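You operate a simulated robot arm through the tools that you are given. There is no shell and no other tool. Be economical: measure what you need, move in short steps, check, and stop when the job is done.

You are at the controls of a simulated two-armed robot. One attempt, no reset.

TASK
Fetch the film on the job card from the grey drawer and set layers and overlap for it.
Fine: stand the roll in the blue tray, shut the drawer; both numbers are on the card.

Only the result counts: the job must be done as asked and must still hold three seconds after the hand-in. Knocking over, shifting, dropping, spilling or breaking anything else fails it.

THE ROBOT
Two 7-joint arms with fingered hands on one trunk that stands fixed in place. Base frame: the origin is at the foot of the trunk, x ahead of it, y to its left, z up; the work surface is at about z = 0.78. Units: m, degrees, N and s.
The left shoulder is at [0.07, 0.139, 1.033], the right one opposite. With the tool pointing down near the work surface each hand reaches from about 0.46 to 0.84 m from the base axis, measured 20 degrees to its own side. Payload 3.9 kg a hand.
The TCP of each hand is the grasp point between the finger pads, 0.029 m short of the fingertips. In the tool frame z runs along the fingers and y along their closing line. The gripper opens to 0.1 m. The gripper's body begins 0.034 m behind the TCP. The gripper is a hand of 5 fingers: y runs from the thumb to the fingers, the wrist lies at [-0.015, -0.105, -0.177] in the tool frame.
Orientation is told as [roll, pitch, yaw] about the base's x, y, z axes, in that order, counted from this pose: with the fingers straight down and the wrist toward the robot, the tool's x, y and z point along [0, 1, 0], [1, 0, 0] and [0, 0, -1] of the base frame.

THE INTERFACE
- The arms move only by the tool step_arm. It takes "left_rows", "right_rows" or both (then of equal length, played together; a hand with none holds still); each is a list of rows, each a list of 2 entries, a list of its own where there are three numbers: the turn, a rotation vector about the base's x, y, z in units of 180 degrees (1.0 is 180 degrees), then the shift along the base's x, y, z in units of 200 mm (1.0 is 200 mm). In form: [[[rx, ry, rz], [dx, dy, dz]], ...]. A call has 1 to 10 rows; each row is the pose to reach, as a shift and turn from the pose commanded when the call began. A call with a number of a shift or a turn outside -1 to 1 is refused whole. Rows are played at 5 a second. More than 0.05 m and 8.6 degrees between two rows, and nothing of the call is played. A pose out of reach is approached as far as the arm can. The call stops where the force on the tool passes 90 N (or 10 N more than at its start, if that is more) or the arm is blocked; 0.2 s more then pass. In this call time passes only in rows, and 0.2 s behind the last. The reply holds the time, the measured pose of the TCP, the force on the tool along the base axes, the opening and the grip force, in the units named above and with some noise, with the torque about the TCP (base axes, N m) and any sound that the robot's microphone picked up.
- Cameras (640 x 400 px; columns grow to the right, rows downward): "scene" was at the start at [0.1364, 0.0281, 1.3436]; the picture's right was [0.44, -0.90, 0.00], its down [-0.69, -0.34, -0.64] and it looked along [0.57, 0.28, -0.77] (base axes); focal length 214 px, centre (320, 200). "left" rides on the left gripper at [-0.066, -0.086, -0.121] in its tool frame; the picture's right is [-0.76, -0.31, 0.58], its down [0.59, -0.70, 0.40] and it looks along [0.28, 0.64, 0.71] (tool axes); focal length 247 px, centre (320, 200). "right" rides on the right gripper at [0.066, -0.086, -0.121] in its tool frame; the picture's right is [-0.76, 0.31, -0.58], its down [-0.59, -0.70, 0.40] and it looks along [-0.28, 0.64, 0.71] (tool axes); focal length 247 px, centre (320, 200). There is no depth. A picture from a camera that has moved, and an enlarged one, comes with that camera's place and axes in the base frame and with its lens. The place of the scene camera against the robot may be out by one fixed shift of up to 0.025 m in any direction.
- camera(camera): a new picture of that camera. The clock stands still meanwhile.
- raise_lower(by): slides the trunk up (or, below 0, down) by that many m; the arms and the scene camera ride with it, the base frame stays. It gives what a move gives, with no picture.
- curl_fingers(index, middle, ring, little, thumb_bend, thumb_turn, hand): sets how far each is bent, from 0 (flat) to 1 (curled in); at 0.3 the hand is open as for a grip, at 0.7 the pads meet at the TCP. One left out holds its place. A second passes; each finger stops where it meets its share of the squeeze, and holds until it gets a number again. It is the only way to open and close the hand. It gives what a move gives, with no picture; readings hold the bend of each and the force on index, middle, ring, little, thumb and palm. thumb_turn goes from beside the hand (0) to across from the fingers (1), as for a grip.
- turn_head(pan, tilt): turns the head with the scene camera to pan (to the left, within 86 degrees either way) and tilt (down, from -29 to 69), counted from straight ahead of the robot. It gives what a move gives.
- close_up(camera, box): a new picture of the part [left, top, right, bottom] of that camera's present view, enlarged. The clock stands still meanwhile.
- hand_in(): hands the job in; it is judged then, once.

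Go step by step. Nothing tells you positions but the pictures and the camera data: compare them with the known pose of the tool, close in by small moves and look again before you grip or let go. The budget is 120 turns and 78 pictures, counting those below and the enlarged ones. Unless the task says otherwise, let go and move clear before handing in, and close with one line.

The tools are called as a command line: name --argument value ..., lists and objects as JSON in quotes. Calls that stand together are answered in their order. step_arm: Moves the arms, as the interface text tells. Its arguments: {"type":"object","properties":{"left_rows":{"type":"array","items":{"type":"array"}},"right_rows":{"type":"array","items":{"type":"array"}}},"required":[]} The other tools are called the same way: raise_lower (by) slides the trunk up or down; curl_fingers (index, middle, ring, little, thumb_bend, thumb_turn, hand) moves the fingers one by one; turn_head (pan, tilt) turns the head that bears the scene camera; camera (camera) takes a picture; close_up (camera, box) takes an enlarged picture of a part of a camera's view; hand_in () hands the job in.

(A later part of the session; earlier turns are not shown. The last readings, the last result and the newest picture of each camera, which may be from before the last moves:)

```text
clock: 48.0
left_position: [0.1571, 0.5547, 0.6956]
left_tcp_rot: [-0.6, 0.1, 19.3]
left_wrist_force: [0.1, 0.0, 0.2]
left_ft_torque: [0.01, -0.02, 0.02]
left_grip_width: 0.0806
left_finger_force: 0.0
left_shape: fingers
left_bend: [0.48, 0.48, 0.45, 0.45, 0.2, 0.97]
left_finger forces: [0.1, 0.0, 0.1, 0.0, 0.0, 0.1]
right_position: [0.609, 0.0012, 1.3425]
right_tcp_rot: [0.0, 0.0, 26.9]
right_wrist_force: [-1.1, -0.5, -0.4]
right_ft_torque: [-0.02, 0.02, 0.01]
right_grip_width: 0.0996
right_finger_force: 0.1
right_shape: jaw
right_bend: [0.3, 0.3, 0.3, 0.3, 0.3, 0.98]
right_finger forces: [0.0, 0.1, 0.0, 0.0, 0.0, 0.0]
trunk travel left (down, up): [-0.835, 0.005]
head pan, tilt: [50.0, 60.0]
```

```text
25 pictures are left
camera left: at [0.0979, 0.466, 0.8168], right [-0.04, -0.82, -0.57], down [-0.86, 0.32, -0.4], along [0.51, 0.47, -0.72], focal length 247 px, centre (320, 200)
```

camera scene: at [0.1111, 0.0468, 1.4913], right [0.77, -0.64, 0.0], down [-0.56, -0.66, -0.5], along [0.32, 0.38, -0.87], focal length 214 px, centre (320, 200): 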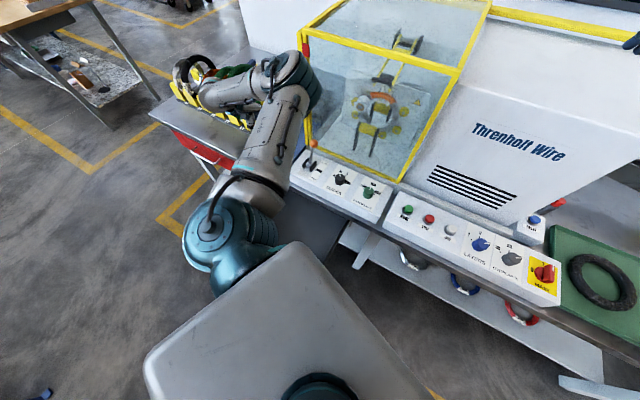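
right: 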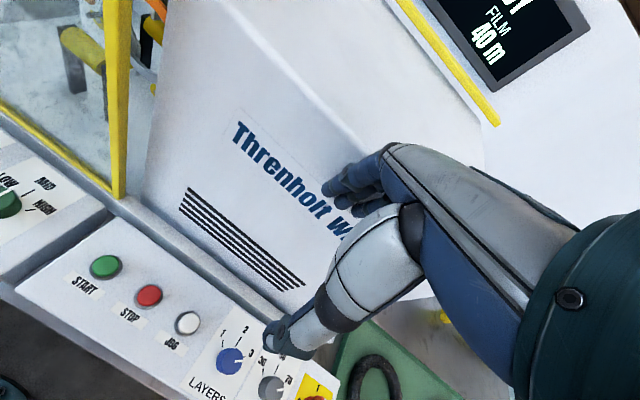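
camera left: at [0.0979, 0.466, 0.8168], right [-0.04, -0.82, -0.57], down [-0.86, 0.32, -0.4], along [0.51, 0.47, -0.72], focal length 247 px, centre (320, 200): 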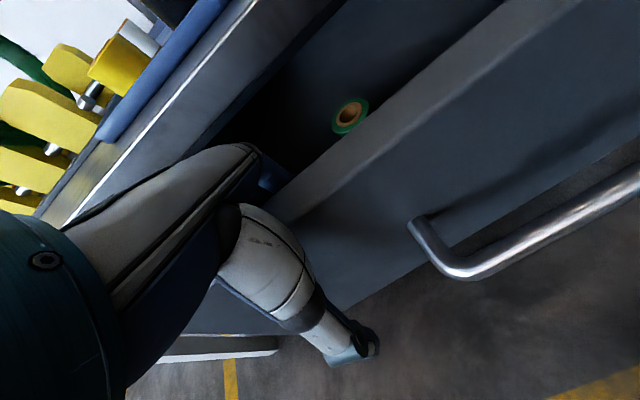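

The drawer is going in. Before the fingers reach the bench edge I lift out, make a fist, and push from outside.

step_arm --left_rows '[[[0, 0, 0], [0.08, 0.028, 0]], [[0, 0, 0], [-0.02, -0.007, 0]], [[0, 0, 0], [-0.04, -0.014, 0.2]], [[0, 0, 0], [-0.1, -0.035, 0.4]], [[0, 0, 0], [-0.3, -0.1, 0.45]], [[0, 0, 0], [-0.5, -0.17, 0.45]], [[0, 0, 0], [-0.68, -0.23, 0.45]]]'

curl_fingers --hand "left" --index 0.8 --middle 0.8 --ring 0.8 --little 0.8

camera --camera "left"

```text
clock: 49.6
left_position: [0.0208, 0.5068, 0.7855]
left_tcp_rot: [-0.4, 0.0, 19.3]
left_wrist_force: [-0.4, -0.8, -0.1]
left_ft_torque: [-0.01, -0.03, 0.0]
left_grip_width: 0.0806
left_finger_force: 0.0
left_shape: fingers
left_bend: [0.48, 0.48, 0.45, 0.45, 0.2, 0.98]
left_finger forces: [0.1, 0.0, 0.0, 0.1, 0.0, 0.0]
right_position: [0.6073, 0.0006, 1.3444]
right_tcp_rot: [-0.1, -0.1, 26.8]
right_wrist_force: [-0.8, -0.4, 0.1]
right_ft_torque: [0.01, -0.01, -0.01]
right_grip_width: 0.0998
right_finger_force: 0.0
right_shape: jaw
right_bend: [0.3, 0.3, 0.3, 0.3, 0.3, 0.98]
right_finger forces: [0.0, 0.1, 0.0, 0.0, 0.1, 0.0]
trunk travel left (down, up): [-0.835, 0.005]
head pan, tilt: [50.0, 60.0]
```

```text
clock: 50.6
left_position: [0.0219, 0.507, 0.7852]
left_tcp_rot: [-0.4, 0.2, 19.2]
left_wrist_force: [0.0, -0.1, -0.3]
left_ft_torque: [-0.03, -0.01, 0.01]
left_grip_width: 0.0382
left_finger_force: 0.0
left_shape: fingers
left_bend: [0.8, 0.8, 0.8, 0.8, 0.2, 0.98]
left_finger forces: [0.0, 0.0, 0.0, 0.0, 0.0, 0.0]
right_position: [0.6095, 0.0001, 1.3428]
right_tcp_rot: [0.0, 0.0, 26.9]
right_wrist_force: [-0.5, -0.9, -0.1]
right_ft_torque: [0.01, 0.01, -0.01]
right_grip_width: 0.0999
right_finger_force: 0.1
right_shape: jaw
right_bend: [0.3, 0.3, 0.3, 0.3, 0.3, 0.98]
right_finger forces: [0.0, 0.1, 0.1, 0.0, 0.0, 0.0]
trunk travel left (down, up): [-0.835, 0.005]
head pan, tilt: [50.0, 60.0]
```

```text
24 pictures are left
camera left: at [-0.0356, 0.4186, 0.9065], right [-0.04, -0.82, -0.57], down [-0.86, 0.32, -0.4], along [0.51, 0.47, -0.72], focal length 247 px, centre (320, 200)
```

left: 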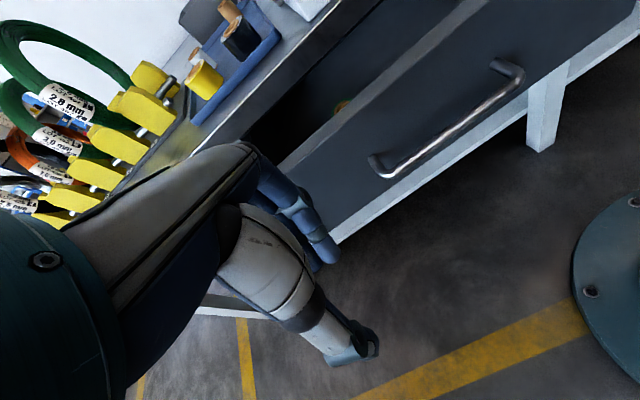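

The drawer is about half shut. I'll push on the handle bar itself with the curled fingers, which stays clear of the bench edge.

step_arm --left_rows '[[[0, 0, 0], [0.07, -0.24, 0]], [[0, 0, 0], [0.14, -0.48, -0.05]], [[0, 0, 0], [0.14, -0.53, -0.25]], [[0, 0, 0], [0.14, -0.53, -0.45]], [[0, 0, 0], [0.14, -0.53, -0.55]]]'

camera --camera "left"

```text
refused: row 2 steps farther than a row can; nothing moved
```

```text
23 pictures are left
camera left: at [-0.0356, 0.4186, 0.9065], right [-0.04, -0.82, -0.57], down [-0.86, 0.32, -0.4], along [0.51, 0.47, -0.72], focal length 247 px, centre (320, 200)
```

left: 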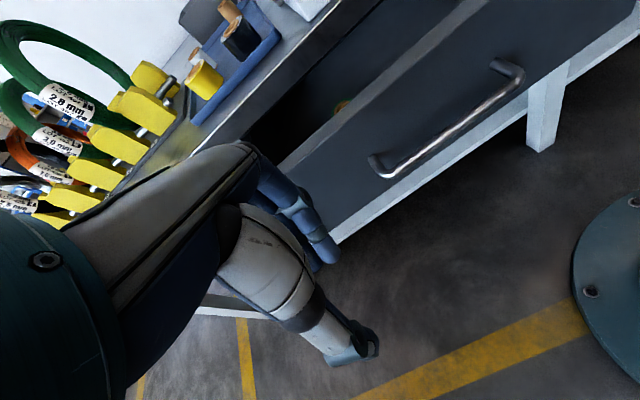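

step_arm --left_rows '[[[0, 0, 0], [0.05, -0.18, 0]], [[0, 0, 0], [0.1, -0.36, 0]], [[0, 0, 0], [0.14, -0.53, 0]], [[0, 0, 0], [0.14, -0.53, -0.2]], [[0, 0, 0], [0.14, -0.53, -0.4]], [[0, 0, 0], [0.14, -0.53, -0.55]]]'

camera --camera "left"

```text
clock: 52.0
left_position: [0.0464, 0.4063, 0.6738]
left_tcp_rot: [-0.5, 0.0, 19.2]
left_wrist_force: [-0.9, 0.3, 0.6]
left_ft_torque: [0.0, 0.0, -0.02]
left_grip_width: 0.0382
left_finger_force: 0.1
left_shape: fingers
left_bend: [0.8, 0.8, 0.8, 0.8, 0.2, 0.98]
left_finger forces: [0.0, 0.1, 0.0, 0.1, 0.0, 0.1]
right_position: [0.6058, -0.0003, 1.3451]
right_tcp_rot: [-0.1, -0.2, 26.7]
right_wrist_force: [-1.2, 0.4, 0.0]
right_ft_torque: [0.0, 0.02, 0.0]
right_grip_width: 0.0998
right_finger_force: 0.0
right_shape: jaw
right_bend: [0.3, 0.3, 0.3, 0.3, 0.3, 0.98]
right_finger forces: [0.0, 0.1, 0.1, 0.0, 0.0, 0.0]
trunk travel left (down, up): [-0.835, 0.005]
head pan, tilt: [50.0, 60.0]
```

```text
22 pictures are left
camera left: at [-0.0112, 0.3154, 0.7956], right [-0.04, -0.82, -0.57], down [-0.86, 0.32, -0.4], along [0.51, 0.47, -0.72], focal length 247 px, centre (320, 200)
```

left: 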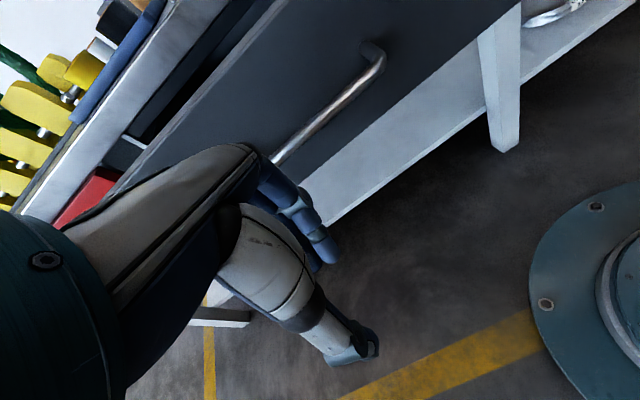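

step_arm --left_rows '[[[0, 0, 0], [0.094, 0.033, 0]], [[0, 0, 0], [0.189, 0.067, 0]], [[0, 0, 0], [0.283, 0.1, 0]], [[0, 0, 0], [0.377, 0.134, 0]], [[0, 0, 0], [0.472, 0.167, 0]], [[0, 0, 0], [0.566, 0.2, 0]], [[0, 0, 0], [0.66, 0.234, 0]]]'

camera --camera "left"

```text
clock: 53.6
left_position: [0.1796, 0.446, 0.6778]
left_tcp_rot: [-0.5, 0.2, 19.4]
left_wrist_force: [-0.6, 0.3, 0.2]
left_ft_torque: [0.02, 0.0, 0.0]
left_grip_width: 0.0383
left_finger_force: 0.0
left_shape: fingers
left_bend: [0.8, 0.8, 0.8, 0.8, 0.2, 0.98]
left_finger forces: [0.0, 0.1, 0.0, 0.0, 0.1, 0.1]
right_position: [0.6083, -0.0011, 1.3437]
right_tcp_rot: [0.0, 0.0, 26.8]
right_wrist_force: [-0.3, 0.3, -0.7]
right_ft_torque: [0.03, 0.0, 0.0]
right_grip_width: 0.0997
right_finger_force: 0.1
right_shape: jaw
right_bend: [0.3, 0.3, 0.3, 0.3, 0.3, 0.98]
right_finger forces: [0.2, 0.0, 0.0, 0.1, 0.1, 0.0]
trunk travel left (down, up): [-0.835, 0.005]
head pan, tilt: [50.0, 60.0]
```

```text
21 pictures are left
camera left: at [0.1221, 0.357, 0.7992], right [-0.04, -0.82, -0.57], down [-0.86, 0.32, -0.4], along [0.51, 0.47, -0.72], focal length 247 px, centre (320, 200)
```

left: 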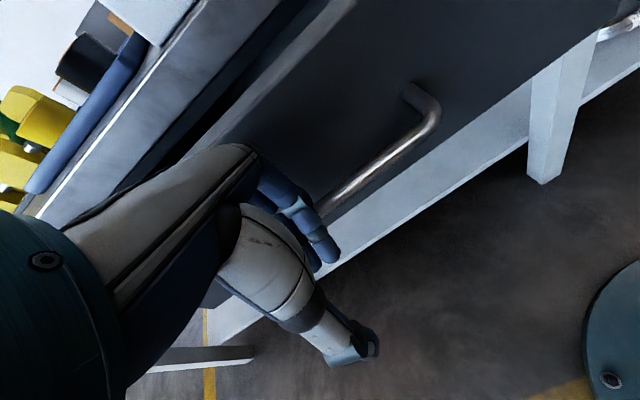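

step_arm --left_rows '[[[0, 0, 0], [0.07, 0.025, 0]], [[0, 0, 0], [0.141, 0.05, 0]], [[0, 0, 0], [0.212, 0.075, 0]], [[0, 0, 0], [0.283, 0.1, 0]]]'

camera --camera "left"

```text
clock: 54.6
left_position: [0.2384, 0.4654, 0.6746]
left_tcp_rot: [-0.4, 0.2, 19.2]
left_wrist_force: [-0.9, -0.5, 4.9]
left_ft_torque: [0.09, -0.09, 0.01]
left_grip_width: 0.038
left_finger_force: 2.2
left_shape: fingers
left_bend: [0.8, 0.81, 0.8, 0.8, 0.2, 0.98]
left_finger forces: [0.1, 4.4, 0.0, 0.0, 0.0, 0.1]
right_position: [0.6079, 0.0003, 1.3427]
right_tcp_rot: [0.0, 0.1, 26.8]
right_wrist_force: [-0.1, 0.4, -0.4]
right_ft_torque: [0.01, 0.02, 0.0]
right_grip_width: 0.0994
right_finger_force: 0.1
right_shape: jaw
right_bend: [0.3, 0.3, 0.3, 0.3, 0.3, 0.98]
right_finger forces: [0.1, 0.0, 0.1, 0.0, 0.0, 0.0]
trunk travel left (down, up): [-0.835, 0.005]
head pan, tilt: [50.0, 60.0]
```

```text
20 pictures are left
camera left: at [0.1796, 0.378, 0.7967], right [-0.04, -0.82, -0.57], down [-0.86, 0.32, -0.4], along [0.51, 0.47, -0.72], focal length 247 px, centre (320, 200)
```

left: 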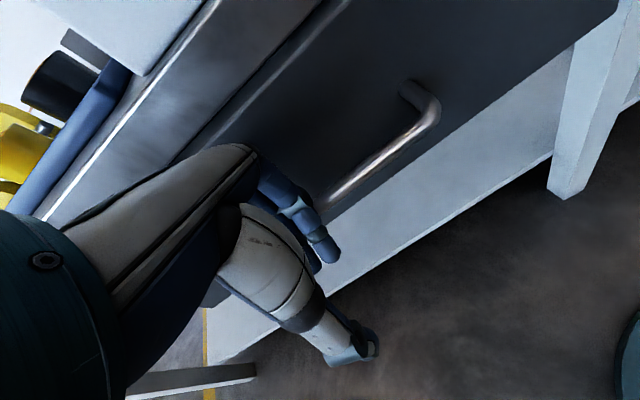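

step_arm --left_rows '[[[0, 0, 0], [0.047, 0.017, 0]], [[0, 0, 0], [0.094, 0.033, 0]]]'

camera --camera "left"

```text
clock: 55.2
left_position: [0.2552, 0.472, 0.6771]
left_tcp_rot: [-0.5, 0.2, 19.4]
left_wrist_force: [-0.6, -0.3, -0.8]
left_ft_torque: [0.03, -0.03, 0.02]
left_grip_width: 0.0382
left_finger_force: 0.2
left_shape: fingers
left_bend: [0.8, 0.8, 0.8, 0.8, 0.2, 0.98]
left_finger forces: [0.0, 0.6, 0.1, 0.0, 0.0, 0.1]
right_position: [0.6088, 0.0003, 1.3425]
right_tcp_rot: [0.0, 0.0, 26.9]
right_wrist_force: [0.1, -0.8, -0.5]
right_ft_torque: [-0.02, 0.04, -0.03]
right_grip_width: 0.0997
right_finger_force: 0.0
right_shape: jaw
right_bend: [0.3, 0.3, 0.3, 0.3, 0.3, 0.98]
right_finger forces: [0.1, 0.1, 0.0, 0.0, 0.0, 0.0]
trunk travel left (down, up): [-0.835, 0.005]
head pan, tilt: [50.0, 60.0]
```

```text
19 pictures are left
camera left: at [0.198, 0.3832, 0.7978], right [-0.04, -0.82, -0.57], down [-0.86, 0.32, -0.4], along [0.51, 0.47, -0.72], focal length 247 px, centre (320, 200)
```

left: 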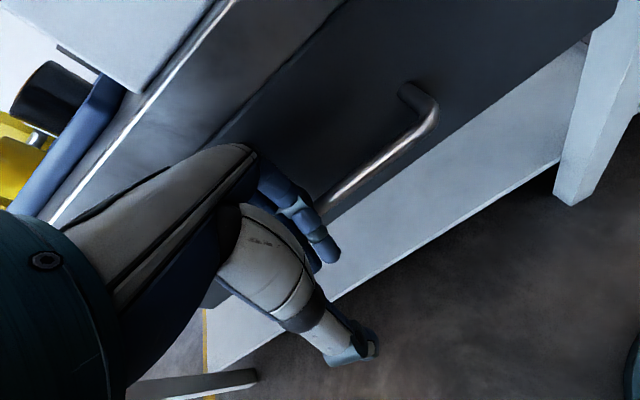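

step_arm --left_rows '[[[0, 0, 0], [0.03, 0.01, 0]], [[0, 0, 0], [0.06, 0.02, 0]], [[0, 0, 0], [0.09, 0.03, 0]], [[0, 0, 0], [0.12, 0.04, 0]]]'

close_up --camera "left" --box '[180, 0, 500, 200]'

```text
clock: 56.2
left_position: [0.2693, 0.4777, 0.6759]
left_tcp_rot: [-0.4, 0.8, 19.4]
left_wrist_force: [-37.4, -19.1, 2.6]
left_ft_torque: [0.78, -1.55, 0.28]
left_grip_width: 0.0354
left_finger_force: 23.4
left_shape: fingers
left_bend: [0.8, 0.82, 0.81, 0.8, 0.2, 0.98]
left_finger forces: [3.3, 10.3, 3.7, 0.0, 0.0, 30.5]
right_position: [0.6011, -0.0025, 1.3456]
right_tcp_rot: [0.0, -0.3, 26.8]
right_wrist_force: [0.6, 0.0, -0.5]
right_ft_torque: [-0.04, 0.0, 0.02]
right_grip_width: 0.0999
right_finger_force: 0.1
right_shape: jaw
right_bend: [0.3, 0.3, 0.3, 0.3, 0.3, 0.98]
right_finger forces: [0.0, 0.1, 0.0, 0.0, 0.1, 0.1]
trunk travel left (down, up): [-0.835, 0.005]
head pan, tilt: [50.0, 60.0]
```

```text
2.00 times, centred on (340, 100) of left
camera zoom: at [0.2123, 0.389, 0.799], right [-0.04, -0.82, -0.57], down [-0.86, 0.32, -0.39], along [0.5, 0.47, -0.72], focal length 494 px, centre (280, 400)
```

zoom: 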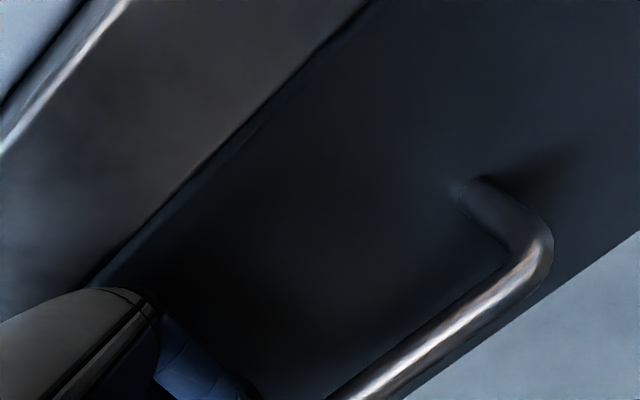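

The stop force and the bar's position match the shut drawer exactly. I back the left hand off and check.

step_arm --left_rows '[[[0, 0, 0], [-0.094, -0.033, 0]], [[0, 0, 0], [-0.189, -0.067, 0]], [[0, 0, 0], [-0.377, -0.134, 0]], [[0, 0, 0], [-0.56, -0.2, 0]], [[0, 0, 0], [-0.66, 0, 0]], [[0, 0, 0], [-0.66, 0.2, 0]]]'

camera --camera "scene"

close_up --camera "right" --box '[80, 200, 400, 400]'

```text
clock: 57.6
left_position: [0.1476, 0.5244, 0.6789]
left_tcp_rot: [-0.5, 0.1, 19.4]
left_wrist_force: [-0.3, 1.0, -0.3]
left_ft_torque: [-0.03, -0.03, 0.02]
left_grip_width: 0.0382
left_finger_force: 0.0
left_shape: fingers
left_bend: [0.8, 0.8, 0.8, 0.8, 0.2, 0.98]
left_finger forces: [0.1, 0.1, 0.0, 0.0, 0.0, 0.0]
right_position: [0.6082, 0.0007, 1.3432]
right_tcp_rot: [0.0, 0.0, 26.9]
right_wrist_force: [-0.4, -0.2, 0.1]
right_ft_torque: [-0.01, 0.01, 0.0]
right_grip_width: 0.1
right_finger_force: 0.0
right_shape: jaw
right_bend: [0.3, 0.3, 0.3, 0.3, 0.3, 0.98]
right_finger forces: [0.1, 0.1, 0.1, 0.0, 0.1, 0.1]
trunk travel left (down, up): [-0.835, 0.005]
head pan, tilt: [50.0, 60.0]
```

```text
17 pictures are left
camera scene: at [0.1103, 0.0463, 1.4913], right [0.77, -0.64, 0.0], down [-0.56, -0.66, -0.5], along [0.32, 0.38, -0.87], focal length 214 px, centre (320, 200)
```

scene: 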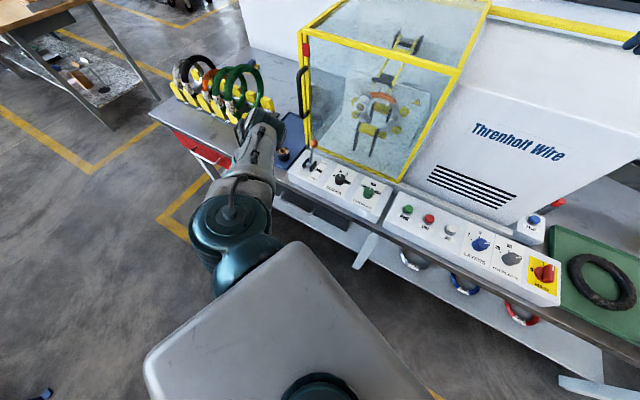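

```text
2.00 times, centred on (240, 300) of right
camera zoom: at [0.5024, 0.0209, 1.4639], right [0.61, -0.54, 0.58], down [-0.36, -0.84, -0.4], along [0.7, 0.04, -0.71], focal length 494 px, centre (480, 0)
```

zoom: 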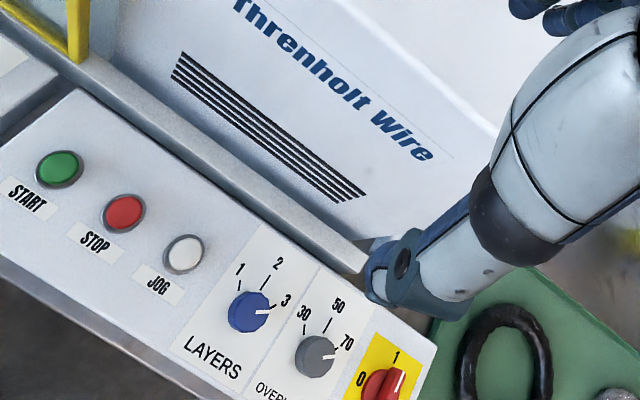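

The drawer is shut. Next the dials with the right hand: LAYERS knob around (0.603, -0.102), OVERLAP around (0.634, -0.186). I fold ring and little fingers away and come down above LAYERS.

curl_fingers --hand "right" --index 0.38 --middle 0.38 --ring 1.0 --little 1.0 --thumb_bend 0.38

step_arm --right_rows '[[[0, 0, 0], [-0.1, -0.17, 0]], [[0, 0, 0], [-0.1, -0.34, 0]], [[0, 0, 0], [-0.05, -0.51, 0]], [[0, 0, 0], [-0.03, -0.51, -0.2]], [[0, 0, 0], [-0.03, -0.51, -0.4]], [[0, 0, 0], [-0.03, -0.51, -0.6]], [[0, 0, 0], [-0.03, -0.51, -0.8]], [[0, 0, 0], [-0.03, -0.51, -1.0]]]'

step_arm --right_rows '[[[0, 0, 0], [0, 0, -0.2]], [[0, 0, 0], [0, 0, -0.4]], [[0, 0, 0], [0, 0, -0.6]], [[0, 0, 0], [0, 0, -0.8]], [[0, 0, 0], [0, 0, -0.95]]]'

camera --camera "right"

```text
clock: 58.6
left_position: [0.1468, 0.5236, 0.68]
left_tcp_rot: [-0.5, 0.2, 19.3]
left_wrist_force: [0.0, 0.2, -0.2]
left_ft_torque: [0.01, -0.01, -0.02]
left_grip_width: 0.0379
left_finger_force: 0.0
left_shape: fingers
left_bend: [0.8, 0.8, 0.8, 0.8, 0.2, 0.98]
left_finger forces: [0.0, 0.1, 0.1, 0.0, 0.0, 0.0]
right_position: [0.6087, 0.0, 1.3422]
right_tcp_rot: [-0.1, 0.0, 26.9]
right_wrist_force: [-0.3, 0.1, -0.2]
right_ft_torque: [0.02, 0.03, 0.0]
right_grip_width: 0.0801
right_finger_force: 0.0
right_shape: fingers
right_bend: [0.38, 0.38, 1.0, 1.0, 0.38, 0.98]
right_finger forces: [0.1, 0.1, 0.0, 0.0, 0.1, 0.1]
trunk travel left (down, up): [-0.835, 0.005]
head pan, tilt: [50.0, 60.0]
```

```text
clock: 60.4
left_position: [0.1486, 0.5234, 0.6804]
left_tcp_rot: [-0.5, 0.3, 19.3]
left_wrist_force: [-0.3, -0.5, 0.4]
left_ft_torque: [0.01, 0.02, 0.02]
left_grip_width: 0.0384
left_finger_force: 0.0
left_shape: fingers
left_bend: [0.8, 0.8, 0.8, 0.8, 0.2, 0.98]
left_finger forces: [0.0, 0.0, 0.1, 0.0, 0.0, 0.0]
right_position: [0.6067, -0.1017, 1.1395]
right_tcp_rot: [0.0, 0.0, 26.8]
right_wrist_force: [0.2, 0.0, -0.3]
right_ft_torque: [0.03, 0.03, -0.02]
right_grip_width: 0.0799
right_finger_force: 0.0
right_shape: fingers
right_bend: [0.38, 0.38, 1.0, 1.0, 0.38, 0.98]
right_finger forces: [0.0, 0.0, 0.0, 0.1, 0.0, 0.0]
trunk travel left (down, up): [-0.835, 0.005]
head pan, tilt: [50.0, 60.0]
```

```text
clock: 61.6
left_position: [0.1477, 0.5234, 0.6787]
left_tcp_rot: [-0.5, 0.1, 19.3]
left_wrist_force: [-0.3, 0.2, 0.3]
left_ft_torque: [-0.01, 0.0, 0.01]
left_grip_width: 0.0383
left_finger_force: 0.1
left_shape: fingers
left_bend: [0.8, 0.8, 0.8, 0.8, 0.2, 0.98]
left_finger forces: [0.1, 0.1, 0.0, 0.0, 0.0, 0.0]
right_position: [0.605, -0.1019, 0.9522]
right_tcp_rot: [0.0, 0.0, 26.8]
right_wrist_force: [0.7, 0.1, 0.0]
right_ft_torque: [0.01, -0.03, 0.04]
right_grip_width: 0.0801
right_finger_force: 0.1
right_shape: fingers
right_bend: [0.38, 0.38, 1.0, 1.0, 0.38, 0.98]
right_finger forces: [0.0, 0.0, 0.0, 0.1, 0.0, 0.0]
trunk travel left (down, up): [-0.835, 0.005]
head pan, tilt: [50.0, 60.0]
```

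```text
15 pictures are left
camera right: at [0.4988, -0.0826, 1.0724], right [0.61, -0.54, 0.58], down [-0.36, -0.84, -0.4], along [0.7, 0.04, -0.71], focal length 247 px, centre (320, 200)
```

right: 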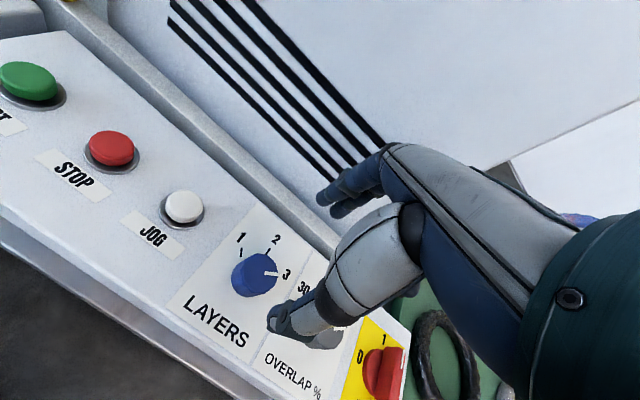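

close_up --camera "right" --box '[160, 200, 320, 300]'

```text
4.00 times, centred on (240, 250) of right
camera zoom: at [0.4988, -0.0826, 1.0724], right [0.61, -0.54, 0.58], down [-0.36, -0.84, -0.4], along [0.7, 0.04, -0.71], focal length 988 px, centre (640, 0)
```

zoom: 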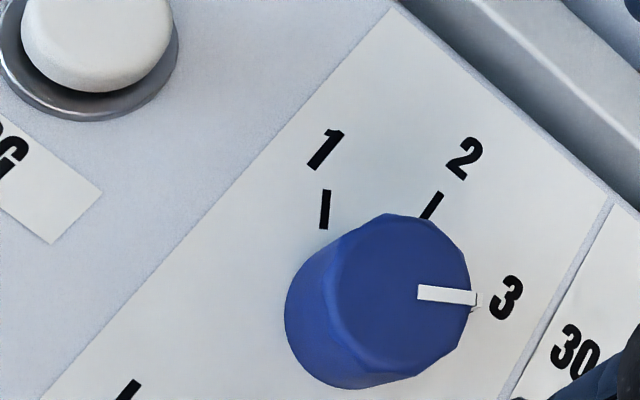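

The LAYERS knob axis is about (0.600, -0.100), its top near z 0.86. I turn the right hand to yaw -10 and descend around the knob.

step_arm --right_rows '[[[0, 0, -0.042], [-0.005, -0.005, 0]], [[0, 0, -0.084], [-0.01, -0.01, 0]], [[0, 0, -0.126], [-0.015, -0.015, 0]], [[0, 0, -0.168], [-0.02, -0.02, 0]], [[0, 0, -0.204], [-0.025, -0.025, -0.05]], [[0, 0, -0.204], [-0.025, -0.025, -0.2]]]'

camera --camera "right"

```text
clock: 63.0
left_position: [0.1475, 0.5233, 0.6803]
left_tcp_rot: [-0.6, 0.1, 19.2]
left_wrist_force: [0.4, 0.6, -0.7]
left_ft_torque: [0.01, 0.0, 0.01]
left_grip_width: 0.0381
left_finger_force: 0.1
left_shape: fingers
left_bend: [0.8, 0.8, 0.8, 0.8, 0.2, 0.98]
left_finger forces: [0.0, 0.0, 0.1, 0.1, 0.0, 0.0]
right_position: [0.5981, -0.113, 0.9387]
right_tcp_rot: [2.2, 1.8, -10.7]
right_wrist_force: [0.2, 0.0, -0.7]
right_ft_torque: [-0.02, -0.01, 0.01]
right_grip_width: 0.0798
right_finger_force: 0.1
right_shape: fingers
right_bend: [0.38, 0.38, 1.0, 1.0, 0.38, 0.98]
right_finger forces: [0.0, 0.0, 0.1, 0.0, 0.1, 0.1]
right hand out of reach, approached as far as the arm can: row 5, 6
trunk travel left (down, up): [-0.835, 0.005]
head pan, tilt: [50.0, 60.0]
```

```text
13 pictures are left
camera right: at [0.5286, -0.0387, 1.0637], right [0.17, -0.82, 0.54], down [-0.81, -0.43, -0.4], along [0.56, -0.37, -0.74], focal length 247 px, centre (320, 200)
```

right: 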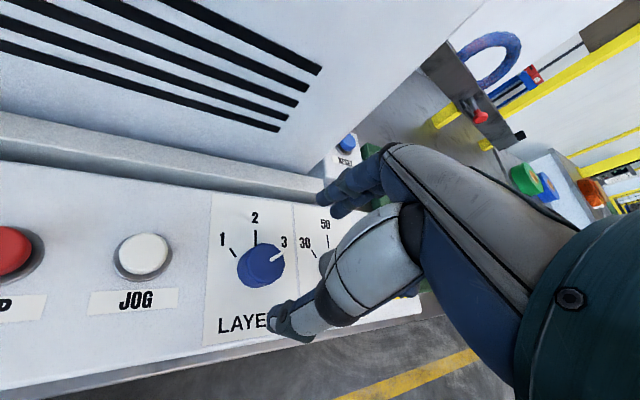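

Yaw -10 is at the arm's limit, so I use yaw 0 as the start. I level the hand and descend onto the knob.

step_arm --right_rows '[[[-0.006, -0.005, 0.03], [0.005, 0.01, -0.02]], [[-0.012, -0.01, 0.059], [0.01, 0.025, -0.05]], [[-0.012, -0.01, 0.059], [0.01, 0.025, -0.2]], [[-0.012, -0.01, 0.059], [0.01, 0.025, -0.3]]]'

close_up --camera "right" --box '[160, 150, 480, 350]'

```text
clock: 64.0
left_position: [0.1471, 0.5237, 0.6784]
left_tcp_rot: [-0.5, 0.2, 19.4]
left_wrist_force: [-0.4, 1.0, 0.3]
left_ft_torque: [0.03, 0.01, 0.04]
left_grip_width: 0.0381
left_finger_force: 0.0
left_shape: fingers
left_bend: [0.8, 0.8, 0.8, 0.8, 0.2, 0.98]
left_finger forces: [0.1, 0.1, 0.1, 0.0, 0.1, 0.1]
right_position: [0.5968, -0.1064, 0.8748]
right_tcp_rot: [-1.5, -2.1, -0.1]
right_wrist_force: [0.8, 0.1, 0.3]
right_ft_torque: [-0.01, 0.03, -0.01]
right_grip_width: 0.0797
right_finger_force: 0.1
right_shape: fingers
right_bend: [0.38, 0.38, 1.0, 1.0, 0.38, 0.98]
right_finger forces: [0.0, 0.1, 0.0, 0.0, 0.0, 0.0]
right hand out of reach, approached as far as the arm can: row 1
trunk travel left (down, up): [-0.835, 0.005]
head pan, tilt: [50.0, 60.0]
```

```text
2.00 times, centred on (320, 250) of right
camera zoom: at [0.5067, -0.0375, 0.9901], right [0.29, -0.74, 0.61], down [-0.69, -0.6, -0.41], along [0.67, -0.3, -0.68], focal length 494 px, centre (320, 100)
```

zoom: 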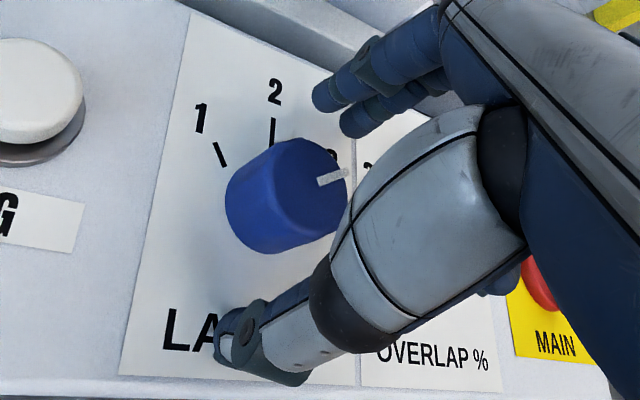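

The knob sits between index and thumb. I close on it.

curl_fingers --hand "right" --index 0.72 --middle 0.72 --thumb_bend 0.72

close_up --camera "right" --box '[160, 150, 480, 350]'

```text
clock: 65.0
left_position: [0.1471, 0.5245, 0.6795]
left_tcp_rot: [-0.5, 0.2, 19.3]
left_wrist_force: [-0.1, -0.9, -0.2]
left_ft_torque: [-0.03, -0.03, 0.0]
left_grip_width: 0.038
left_finger_force: 0.1
left_shape: fingers
left_bend: [0.8, 0.8, 0.8, 0.8, 0.2, 0.98]
left_finger forces: [0.1, 0.0, 0.0, 0.0, 0.0, 0.0]
right_position: [0.5954, -0.1078, 0.8729]
right_tcp_rot: [-1.6, -2.0, 0.0]
right_wrist_force: [1.9, -2.1, 6.6]
right_ft_torque: [0.03, 0.25, 0.03]
right_grip_width: 0.0281
right_finger_force: 14.8
right_shape: fingers
right_bend: [0.61, 0.68, 1.0, 1.0, 0.63, 0.97]
right_finger forces: [10.2, 3.1, 0.0, 0.1, 16.0, 0.0]
trunk travel left (down, up): [-0.835, 0.005]
head pan, tilt: [50.0, 60.0]
```

```text
2.00 times, centred on (320, 250) of right
camera zoom: at [0.5059, -0.0384, 0.9901], right [0.28, -0.74, 0.61], down [-0.69, -0.6, -0.41], along [0.67, -0.3, -0.68], focal length 494 px, centre (320, 100)
```

zoom: 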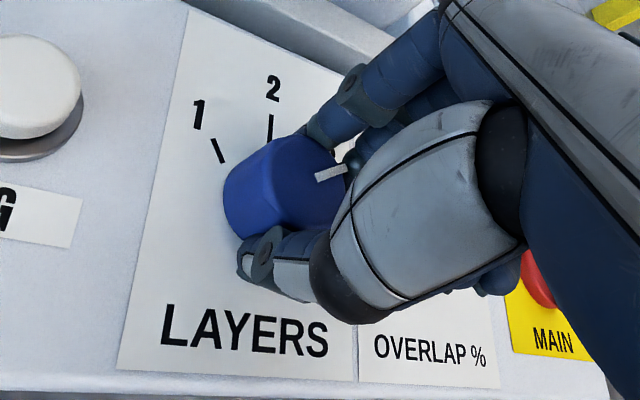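

step_arm --right_rows '[[[0, 0, 0.0417], [0.005, -0.002, 0]], [[0, 0, 0.0833], [0.01, -0.004, 0]], [[0, 0, 0.125], [0.015, -0.006, 0]], [[0, 0, 0.1667], [0.02, -0.007, 0]], [[0, 0, 0.2083], [0.025, -0.007, 0]], [[0, 0, 0.25], [0.03, -0.007, 0]], [[0, 0, 0.2917], [0.036, -0.005, 0]], [[0, 0, 0.3333], [0.041, -0.003, 0]]]'

close_up --camera "right" --box '[160, 150, 480, 350]'

```text
clock: 66.8
left_position: [0.146, 0.524, 0.6801]
left_tcp_rot: [-0.5, 0.1, 19.3]
left_wrist_force: [-0.4, -0.1, 0.1]
left_ft_torque: [0.03, -0.03, 0.0]
left_grip_width: 0.0381
left_finger_force: 0.0
left_shape: fingers
left_bend: [0.8, 0.8, 0.8, 0.8, 0.2, 0.98]
left_finger forces: [0.1, 0.0, 0.0, 0.0, 0.0, 0.1]
right_position: [0.6029, -0.103, 0.8753]
right_tcp_rot: [-2.0, -2.0, 60.9]
right_wrist_force: [-5.2, 1.9, 6.6]
right_ft_torque: [-0.08, 0.2, -0.01]
right_grip_width: 0.0279
right_finger_force: 11.3
right_shape: fingers
right_bend: [0.61, 0.71, 1.0, 1.0, 0.63, 0.96]
right_finger forces: [9.5, 0.8, 0.0, 0.1, 12.7, 0.1]
trunk travel left (down, up): [-0.835, 0.005]
head pan, tilt: [50.0, 60.0]
```

```text
2.00 times, centred on (320, 250) of right
camera zoom: at [0.4985, -0.1472, 0.9896], right [0.78, -0.11, 0.61], down [0.19, -0.9, -0.4], along [0.59, 0.43, -0.68], focal length 494 px, centre (320, 100)
```

zoom: 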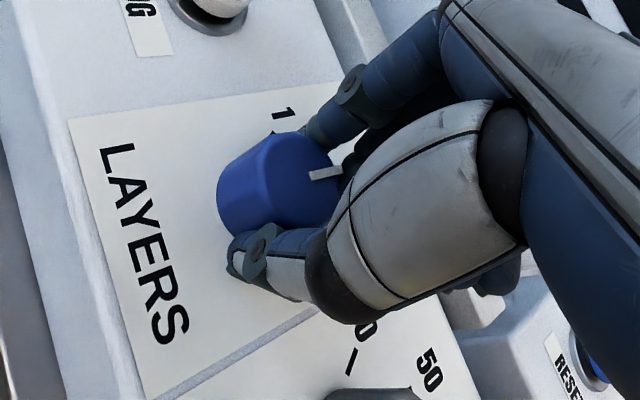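

The knob turned with the hand. I release, lift, and read the dial.

curl_fingers --hand "right" --index 0.38 --middle 0.38 --thumb_bend 0.38

step_arm --right_rows '[[[0, 0, 0], [0, 0, 0.15]], [[0, 0, -0.04], [0, 0, 0.3]], [[0, 0, -0.08], [0, -0.02, 0.42]], [[0, 0, -0.12], [0, -0.04, 0.45]], [[0, 0, -0.16], [0, -0.08, 0.45]], [[0, 0, -0.19], [0, -0.12, 0.45]]]'

close_up --camera "right" --box '[160, 200, 400, 350]'

```text
clock: 67.8
left_position: [0.1483, 0.524, 0.6794]
left_tcp_rot: [-0.5, 0.3, 19.3]
left_wrist_force: [0.1, 0.1, 0.1]
left_ft_torque: [-0.03, 0.02, -0.03]
left_grip_width: 0.0381
left_finger_force: 0.2
left_shape: fingers
left_bend: [0.8, 0.8, 0.8, 0.8, 0.2, 0.98]
left_finger forces: [0.1, 0.0, 0.1, 0.0, 0.0, 0.0]
right_position: [0.6043, -0.1041, 0.8732]
right_tcp_rot: [-2.1, -1.9, 60.7]
right_wrist_force: [-0.4, 0.7, 0.7]
right_ft_torque: [-0.06, 0.03, 0.03]
right_grip_width: 0.0787
right_finger_force: 0.6
right_shape: fingers
right_bend: [0.38, 0.38, 1.0, 1.0, 0.38, 0.98]
right_finger forces: [0.0, 0.0, 0.0, 0.1, 1.7, 0.0]
trunk travel left (down, up): [-0.835, 0.005]
head pan, tilt: [50.0, 60.0]
```

```text
clock: 69.2
left_position: [0.1473, 0.5229, 0.6788]
left_tcp_rot: [-0.5, 0.1, 19.2]
left_wrist_force: [-0.1, -0.2, -0.8]
left_ft_torque: [-0.01, 0.0, 0.02]
left_grip_width: 0.038
left_finger_force: 0.1
left_shape: fingers
left_bend: [0.8, 0.8, 0.8, 0.8, 0.2, 0.98]
left_finger forces: [0.0, 0.0, 0.1, 0.1, 0.1, 0.0]
right_position: [0.6059, -0.1273, 0.9629]
right_tcp_rot: [-1.9, -2.1, 26.3]
right_wrist_force: [-0.1, 0.5, -0.3]
right_ft_torque: [-0.04, -0.03, 0.03]
right_grip_width: 0.0792
right_finger_force: 0.0
right_shape: fingers
right_bend: [0.38, 0.38, 1.0, 1.0, 0.38, 0.98]
right_finger forces: [0.0, 0.1, 0.1, 0.0, 0.0, 0.0]
trunk travel left (down, up): [-0.835, 0.005]
head pan, tilt: [50.0, 60.0]
```

```text
2.67 times, centred on (280, 275) of right
camera zoom: at [0.494, -0.1046, 1.0783], right [0.58, -0.53, 0.61], down [-0.35, -0.85, -0.4], along [0.73, 0.02, -0.68], focal length 659 px, centre (427, 0)
```

zoom: 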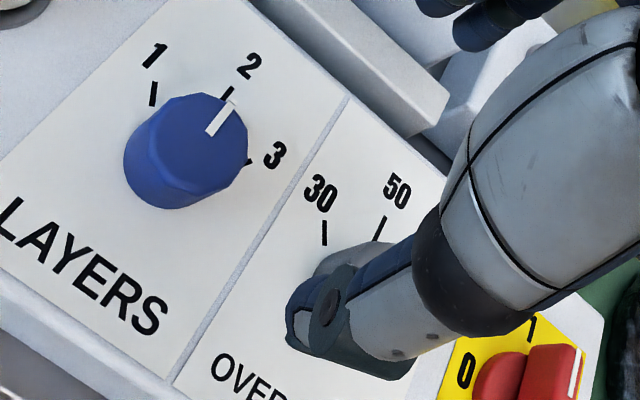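

LAYERS reads 2 exactly. Now OVERLAP, whose axis is 8.6 cm further right, about (0.628, -0.182): I turn back to yaw 0 and descend on it.

step_arm --right_rows '[[[0, 0, -0.04], [0.02, -0.08, -0.02]], [[0, 0, -0.08], [0.045, -0.16, -0.04]], [[0, 0, -0.12], [0.065, -0.24, -0.07]], [[0, 0, -0.146], [0.0875, -0.307, -0.1]], [[0, 0, -0.146], [0.0875, -0.307, -0.25]]]'

close_up --camera "right" --box '[160, 150, 480, 350]'

```text
clock: 70.4
left_position: [0.1471, 0.5243, 0.6798]
left_tcp_rot: [-0.6, 0.2, 19.3]
left_wrist_force: [-0.1, 0.0, -0.2]
left_ft_torque: [0.01, -0.02, 0.0]
left_grip_width: 0.0379
left_finger_force: 0.0
left_shape: fingers
left_bend: [0.8, 0.8, 0.8, 0.8, 0.2, 0.98]
left_finger forces: [0.0, 0.0, 0.1, 0.0, 0.0, 0.1]
right_position: [0.622, -0.1867, 0.9113]
right_tcp_rot: [-1.9, -2.0, 0.3]
right_wrist_force: [0.4, 0.0, -0.8]
right_ft_torque: [-0.01, 0.02, -0.03]
right_grip_width: 0.079
right_finger_force: 0.0
right_shape: fingers
right_bend: [0.38, 0.38, 1.0, 1.0, 0.38, 0.98]
right_finger forces: [0.0, 0.1, 0.0, 0.0, 0.0, 0.1]
trunk travel left (down, up): [-0.835, 0.005]
head pan, tilt: [50.0, 60.0]
```

```text
2.00 times, centred on (320, 250) of right
camera zoom: at [0.5325, -0.1184, 1.0271], right [0.29, -0.74, 0.61], down [-0.69, -0.6, -0.4], along [0.67, -0.31, -0.68], focal length 494 px, centre (320, 100)
```

zoom: 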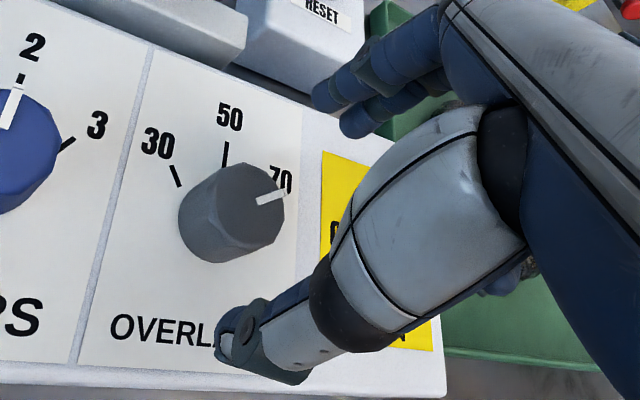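

step_arm --right_rows '[[[0, 0, 0], [0.003, -0.005, -0.1]], [[0, 0, 0], [0.003, -0.005, -0.185]]]'

curl_fingers --hand "right" --index 0.72 --middle 0.72 --thumb_bend 0.72

close_up --camera "right" --box '[160, 150, 480, 350]'

```text
clock: 71.0
left_position: [0.1468, 0.5229, 0.6787]
left_tcp_rot: [-0.5, 0.1, 19.2]
left_wrist_force: [-0.3, 0.3, 0.5]
left_ft_torque: [0.0, 0.02, -0.01]
left_grip_width: 0.0382
left_finger_force: 0.0
left_shape: fingers
left_bend: [0.8, 0.8, 0.8, 0.8, 0.2, 0.98]
left_finger forces: [0.0, 0.1, 0.1, 0.1, 0.0, 0.0]
right_position: [0.623, -0.1891, 0.8764]
right_tcp_rot: [-2.0, -2.0, 0.2]
right_wrist_force: [-0.2, -0.7, -1.0]
right_ft_torque: [0.01, 0.0, 0.0]
right_grip_width: 0.0793
right_finger_force: 0.1
right_shape: fingers
right_bend: [0.38, 0.38, 1.0, 1.0, 0.38, 0.98]
right_finger forces: [0.0, 0.0, 0.0, 0.0, 0.0, 0.1]
trunk travel left (down, up): [-0.835, 0.005]
head pan, tilt: [50.0, 60.0]
```

```text
clock: 72.0
left_position: [0.1475, 0.5224, 0.6804]
left_tcp_rot: [-0.5, 0.2, 19.3]
left_wrist_force: [-0.2, 0.0, -0.7]
left_ft_torque: [0.03, -0.01, -0.01]
left_grip_width: 0.0378
left_finger_force: 0.0
left_shape: fingers
left_bend: [0.8, 0.8, 0.8, 0.8, 0.2, 0.98]
left_finger forces: [0.0, 0.1, 0.1, 0.0, 0.0, 0.1]
right_position: [0.6226, -0.1909, 0.8756]
right_tcp_rot: [-2.0, -2.0, 0.2]
right_wrist_force: [2.9, -3.6, 2.5]
right_ft_torque: [-0.05, 0.02, -0.05]
right_grip_width: 0.0269
right_finger_force: 10.6
right_shape: fingers
right_bend: [0.6, 0.71, 1.0, 1.0, 0.64, 0.98]
right_finger forces: [11.0, 1.0, 0.0, 0.1, 9.4, 0.0]
trunk travel left (down, up): [-0.835, 0.005]
head pan, tilt: [50.0, 60.0]
```

```text
2.00 times, centred on (320, 250) of right
camera zoom: at [0.5324, -0.121, 0.9911], right [0.29, -0.74, 0.61], down [-0.69, -0.6, -0.4], along [0.67, -0.31, -0.68], focal length 494 px, centre (320, 100)
```

zoom: 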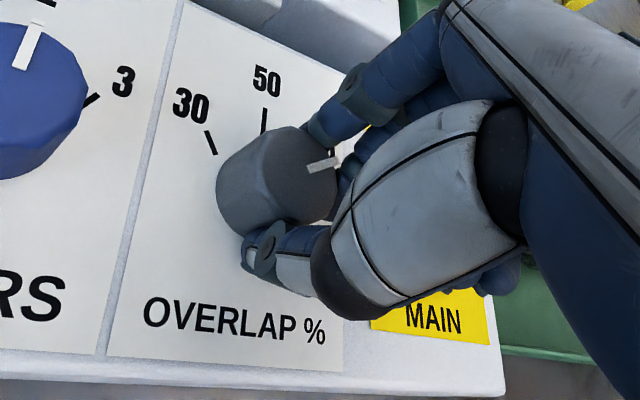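

step_arm --right_rows '[[[0, 0, 0.0417], [0.005, -0.002, 0]], [[0, 0, 0.0833], [0.01, -0.004, 0]], [[0, 0, 0.125], [0.016, -0.006, 0]], [[0, 0, 0.1667], [0.022, -0.007, 0]], [[0, 0, 0.2083], [0.028, -0.007, 0]], [[0, 0, 0.25], [0.034, -0.006, 0]], [[0, 0, 0.2917], [0.04, -0.004, 0]], [[0, 0, 0.3333], [0.046, -0.003, 0]]]'

curl_fingers --hand "right" --index 0.38 --middle 0.38 --thumb_bend 0.38

step_arm --right_rows '[[[0, 0, 0], [0, 0, 0.15]], [[0, 0, 0], [0, 0, 0.25]], [[0, 0, -0.0417], [-0.005, 0, 0.25]], [[0, 0, -0.0833], [-0.01, 0, 0.25]], [[0, 0, -0.125], [-0.016, 0, 0.25]], [[0, 0, -0.1667], [-0.022, 0, 0.25]], [[0, 0, -0.2083], [-0.028, 0, 0.25]], [[0, 0, -0.25], [-0.034, 0, 0.25]], [[0, 0, -0.2917], [-0.04, 0, 0.25]], [[0, 0, -0.3333], [-0.046, 0.003, 0.25]]]'

close_up --camera "right" --box '[160, 150, 480, 350]'

```text
clock: 73.8
left_position: [0.1478, 0.5243, 0.6783]
left_tcp_rot: [-0.6, 0.2, 19.3]
left_wrist_force: [-0.5, 0.0, 0.2]
left_ft_torque: [-0.01, 0.0, -0.01]
left_grip_width: 0.038
left_finger_force: 0.1
left_shape: fingers
left_bend: [0.8, 0.8, 0.8, 0.8, 0.2, 0.98]
left_finger forces: [0.1, 0.0, 0.0, 0.0, 0.0, 0.0]
right_position: [0.6323, -0.1896, 0.878]
right_tcp_rot: [-2.0, -1.9, 60.4]
right_wrist_force: [1.2, 7.0, -2.2]
right_ft_torque: [0.07, -0.02, -0.05]
right_grip_width: 0.0261
right_finger_force: 9.3
right_shape: fingers
right_bend: [0.58, 0.72, 1.0, 1.0, 0.65, 0.96]
right_finger forces: [12.4, 0.0, 0.0, 0.0, 6.0, 0.0]
trunk travel left (down, up): [-0.835, 0.005]
head pan, tilt: [50.0, 60.0]
```

```text
clock: 74.8
left_position: [0.1467, 0.5222, 0.6793]
left_tcp_rot: [-0.5, 0.2, 19.4]
left_wrist_force: [-0.2, 0.2, 0.0]
left_ft_torque: [-0.04, 0.0, 0.03]
left_grip_width: 0.0383
left_finger_force: 0.0
left_shape: fingers
left_bend: [0.8, 0.8, 0.8, 0.8, 0.2, 0.98]
left_finger forces: [0.0, 0.1, 0.1, 0.0, 0.0, 0.0]
right_position: [0.6316, -0.1905, 0.8771]
right_tcp_rot: [-1.9, -2.0, 60.2]
right_wrist_force: [0.5, -0.2, 0.7]
right_ft_torque: [-0.01, 0.01, -0.03]
right_grip_width: 0.0791
right_finger_force: 0.1
right_shape: fingers
right_bend: [0.38, 0.38, 1.0, 1.0, 0.38, 0.97]
right_finger forces: [0.0, 0.0, 0.1, 0.1, 0.0, 0.0]
trunk travel left (down, up): [-0.835, 0.005]
head pan, tilt: [50.0, 60.0]
```

```text
clock: 77.0
left_position: [0.1468, 0.5243, 0.6786]
left_tcp_rot: [-0.6, 0.1, 19.3]
left_wrist_force: [0.6, 0.9, 0.4]
left_ft_torque: [0.01, 0.0, -0.02]
left_grip_width: 0.0381
left_finger_force: 0.0
left_shape: fingers
left_bend: [0.8, 0.8, 0.8, 0.8, 0.2, 0.98]
left_finger forces: [0.0, 0.1, 0.0, 0.0, 0.0, 0.0]
right_position: [0.6224, -0.1894, 0.9271]
right_tcp_rot: [-2.0, -2.0, 0.1]
right_wrist_force: [-1.5, 1.0, 0.0]
right_ft_torque: [-0.04, -0.01, 0.03]
right_grip_width: 0.0795
right_finger_force: 0.1
right_shape: fingers
right_bend: [0.38, 0.38, 1.0, 1.0, 0.38, 0.98]
right_finger forces: [0.0, 0.0, 0.1, 0.0, 0.0, 0.0]
trunk travel left (down, up): [-0.835, 0.005]
head pan, tilt: [50.0, 60.0]
```

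```text
2.00 times, centred on (320, 250) of right
camera zoom: at [0.533, -0.1197, 1.0418], right [0.29, -0.74, 0.61], down [-0.69, -0.6, -0.4], along [0.67, -0.31, -0.68], focal length 494 px, centre (320, 100)
```

zoom: 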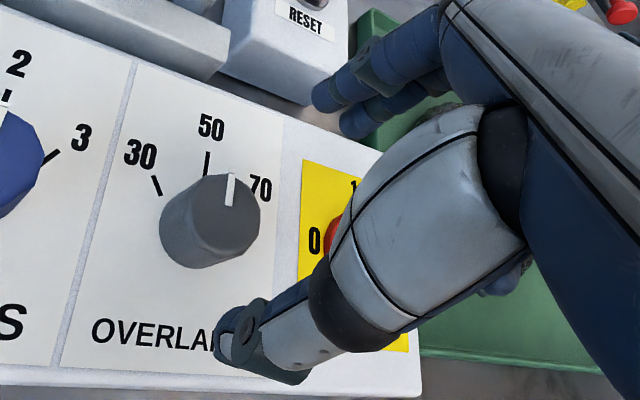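

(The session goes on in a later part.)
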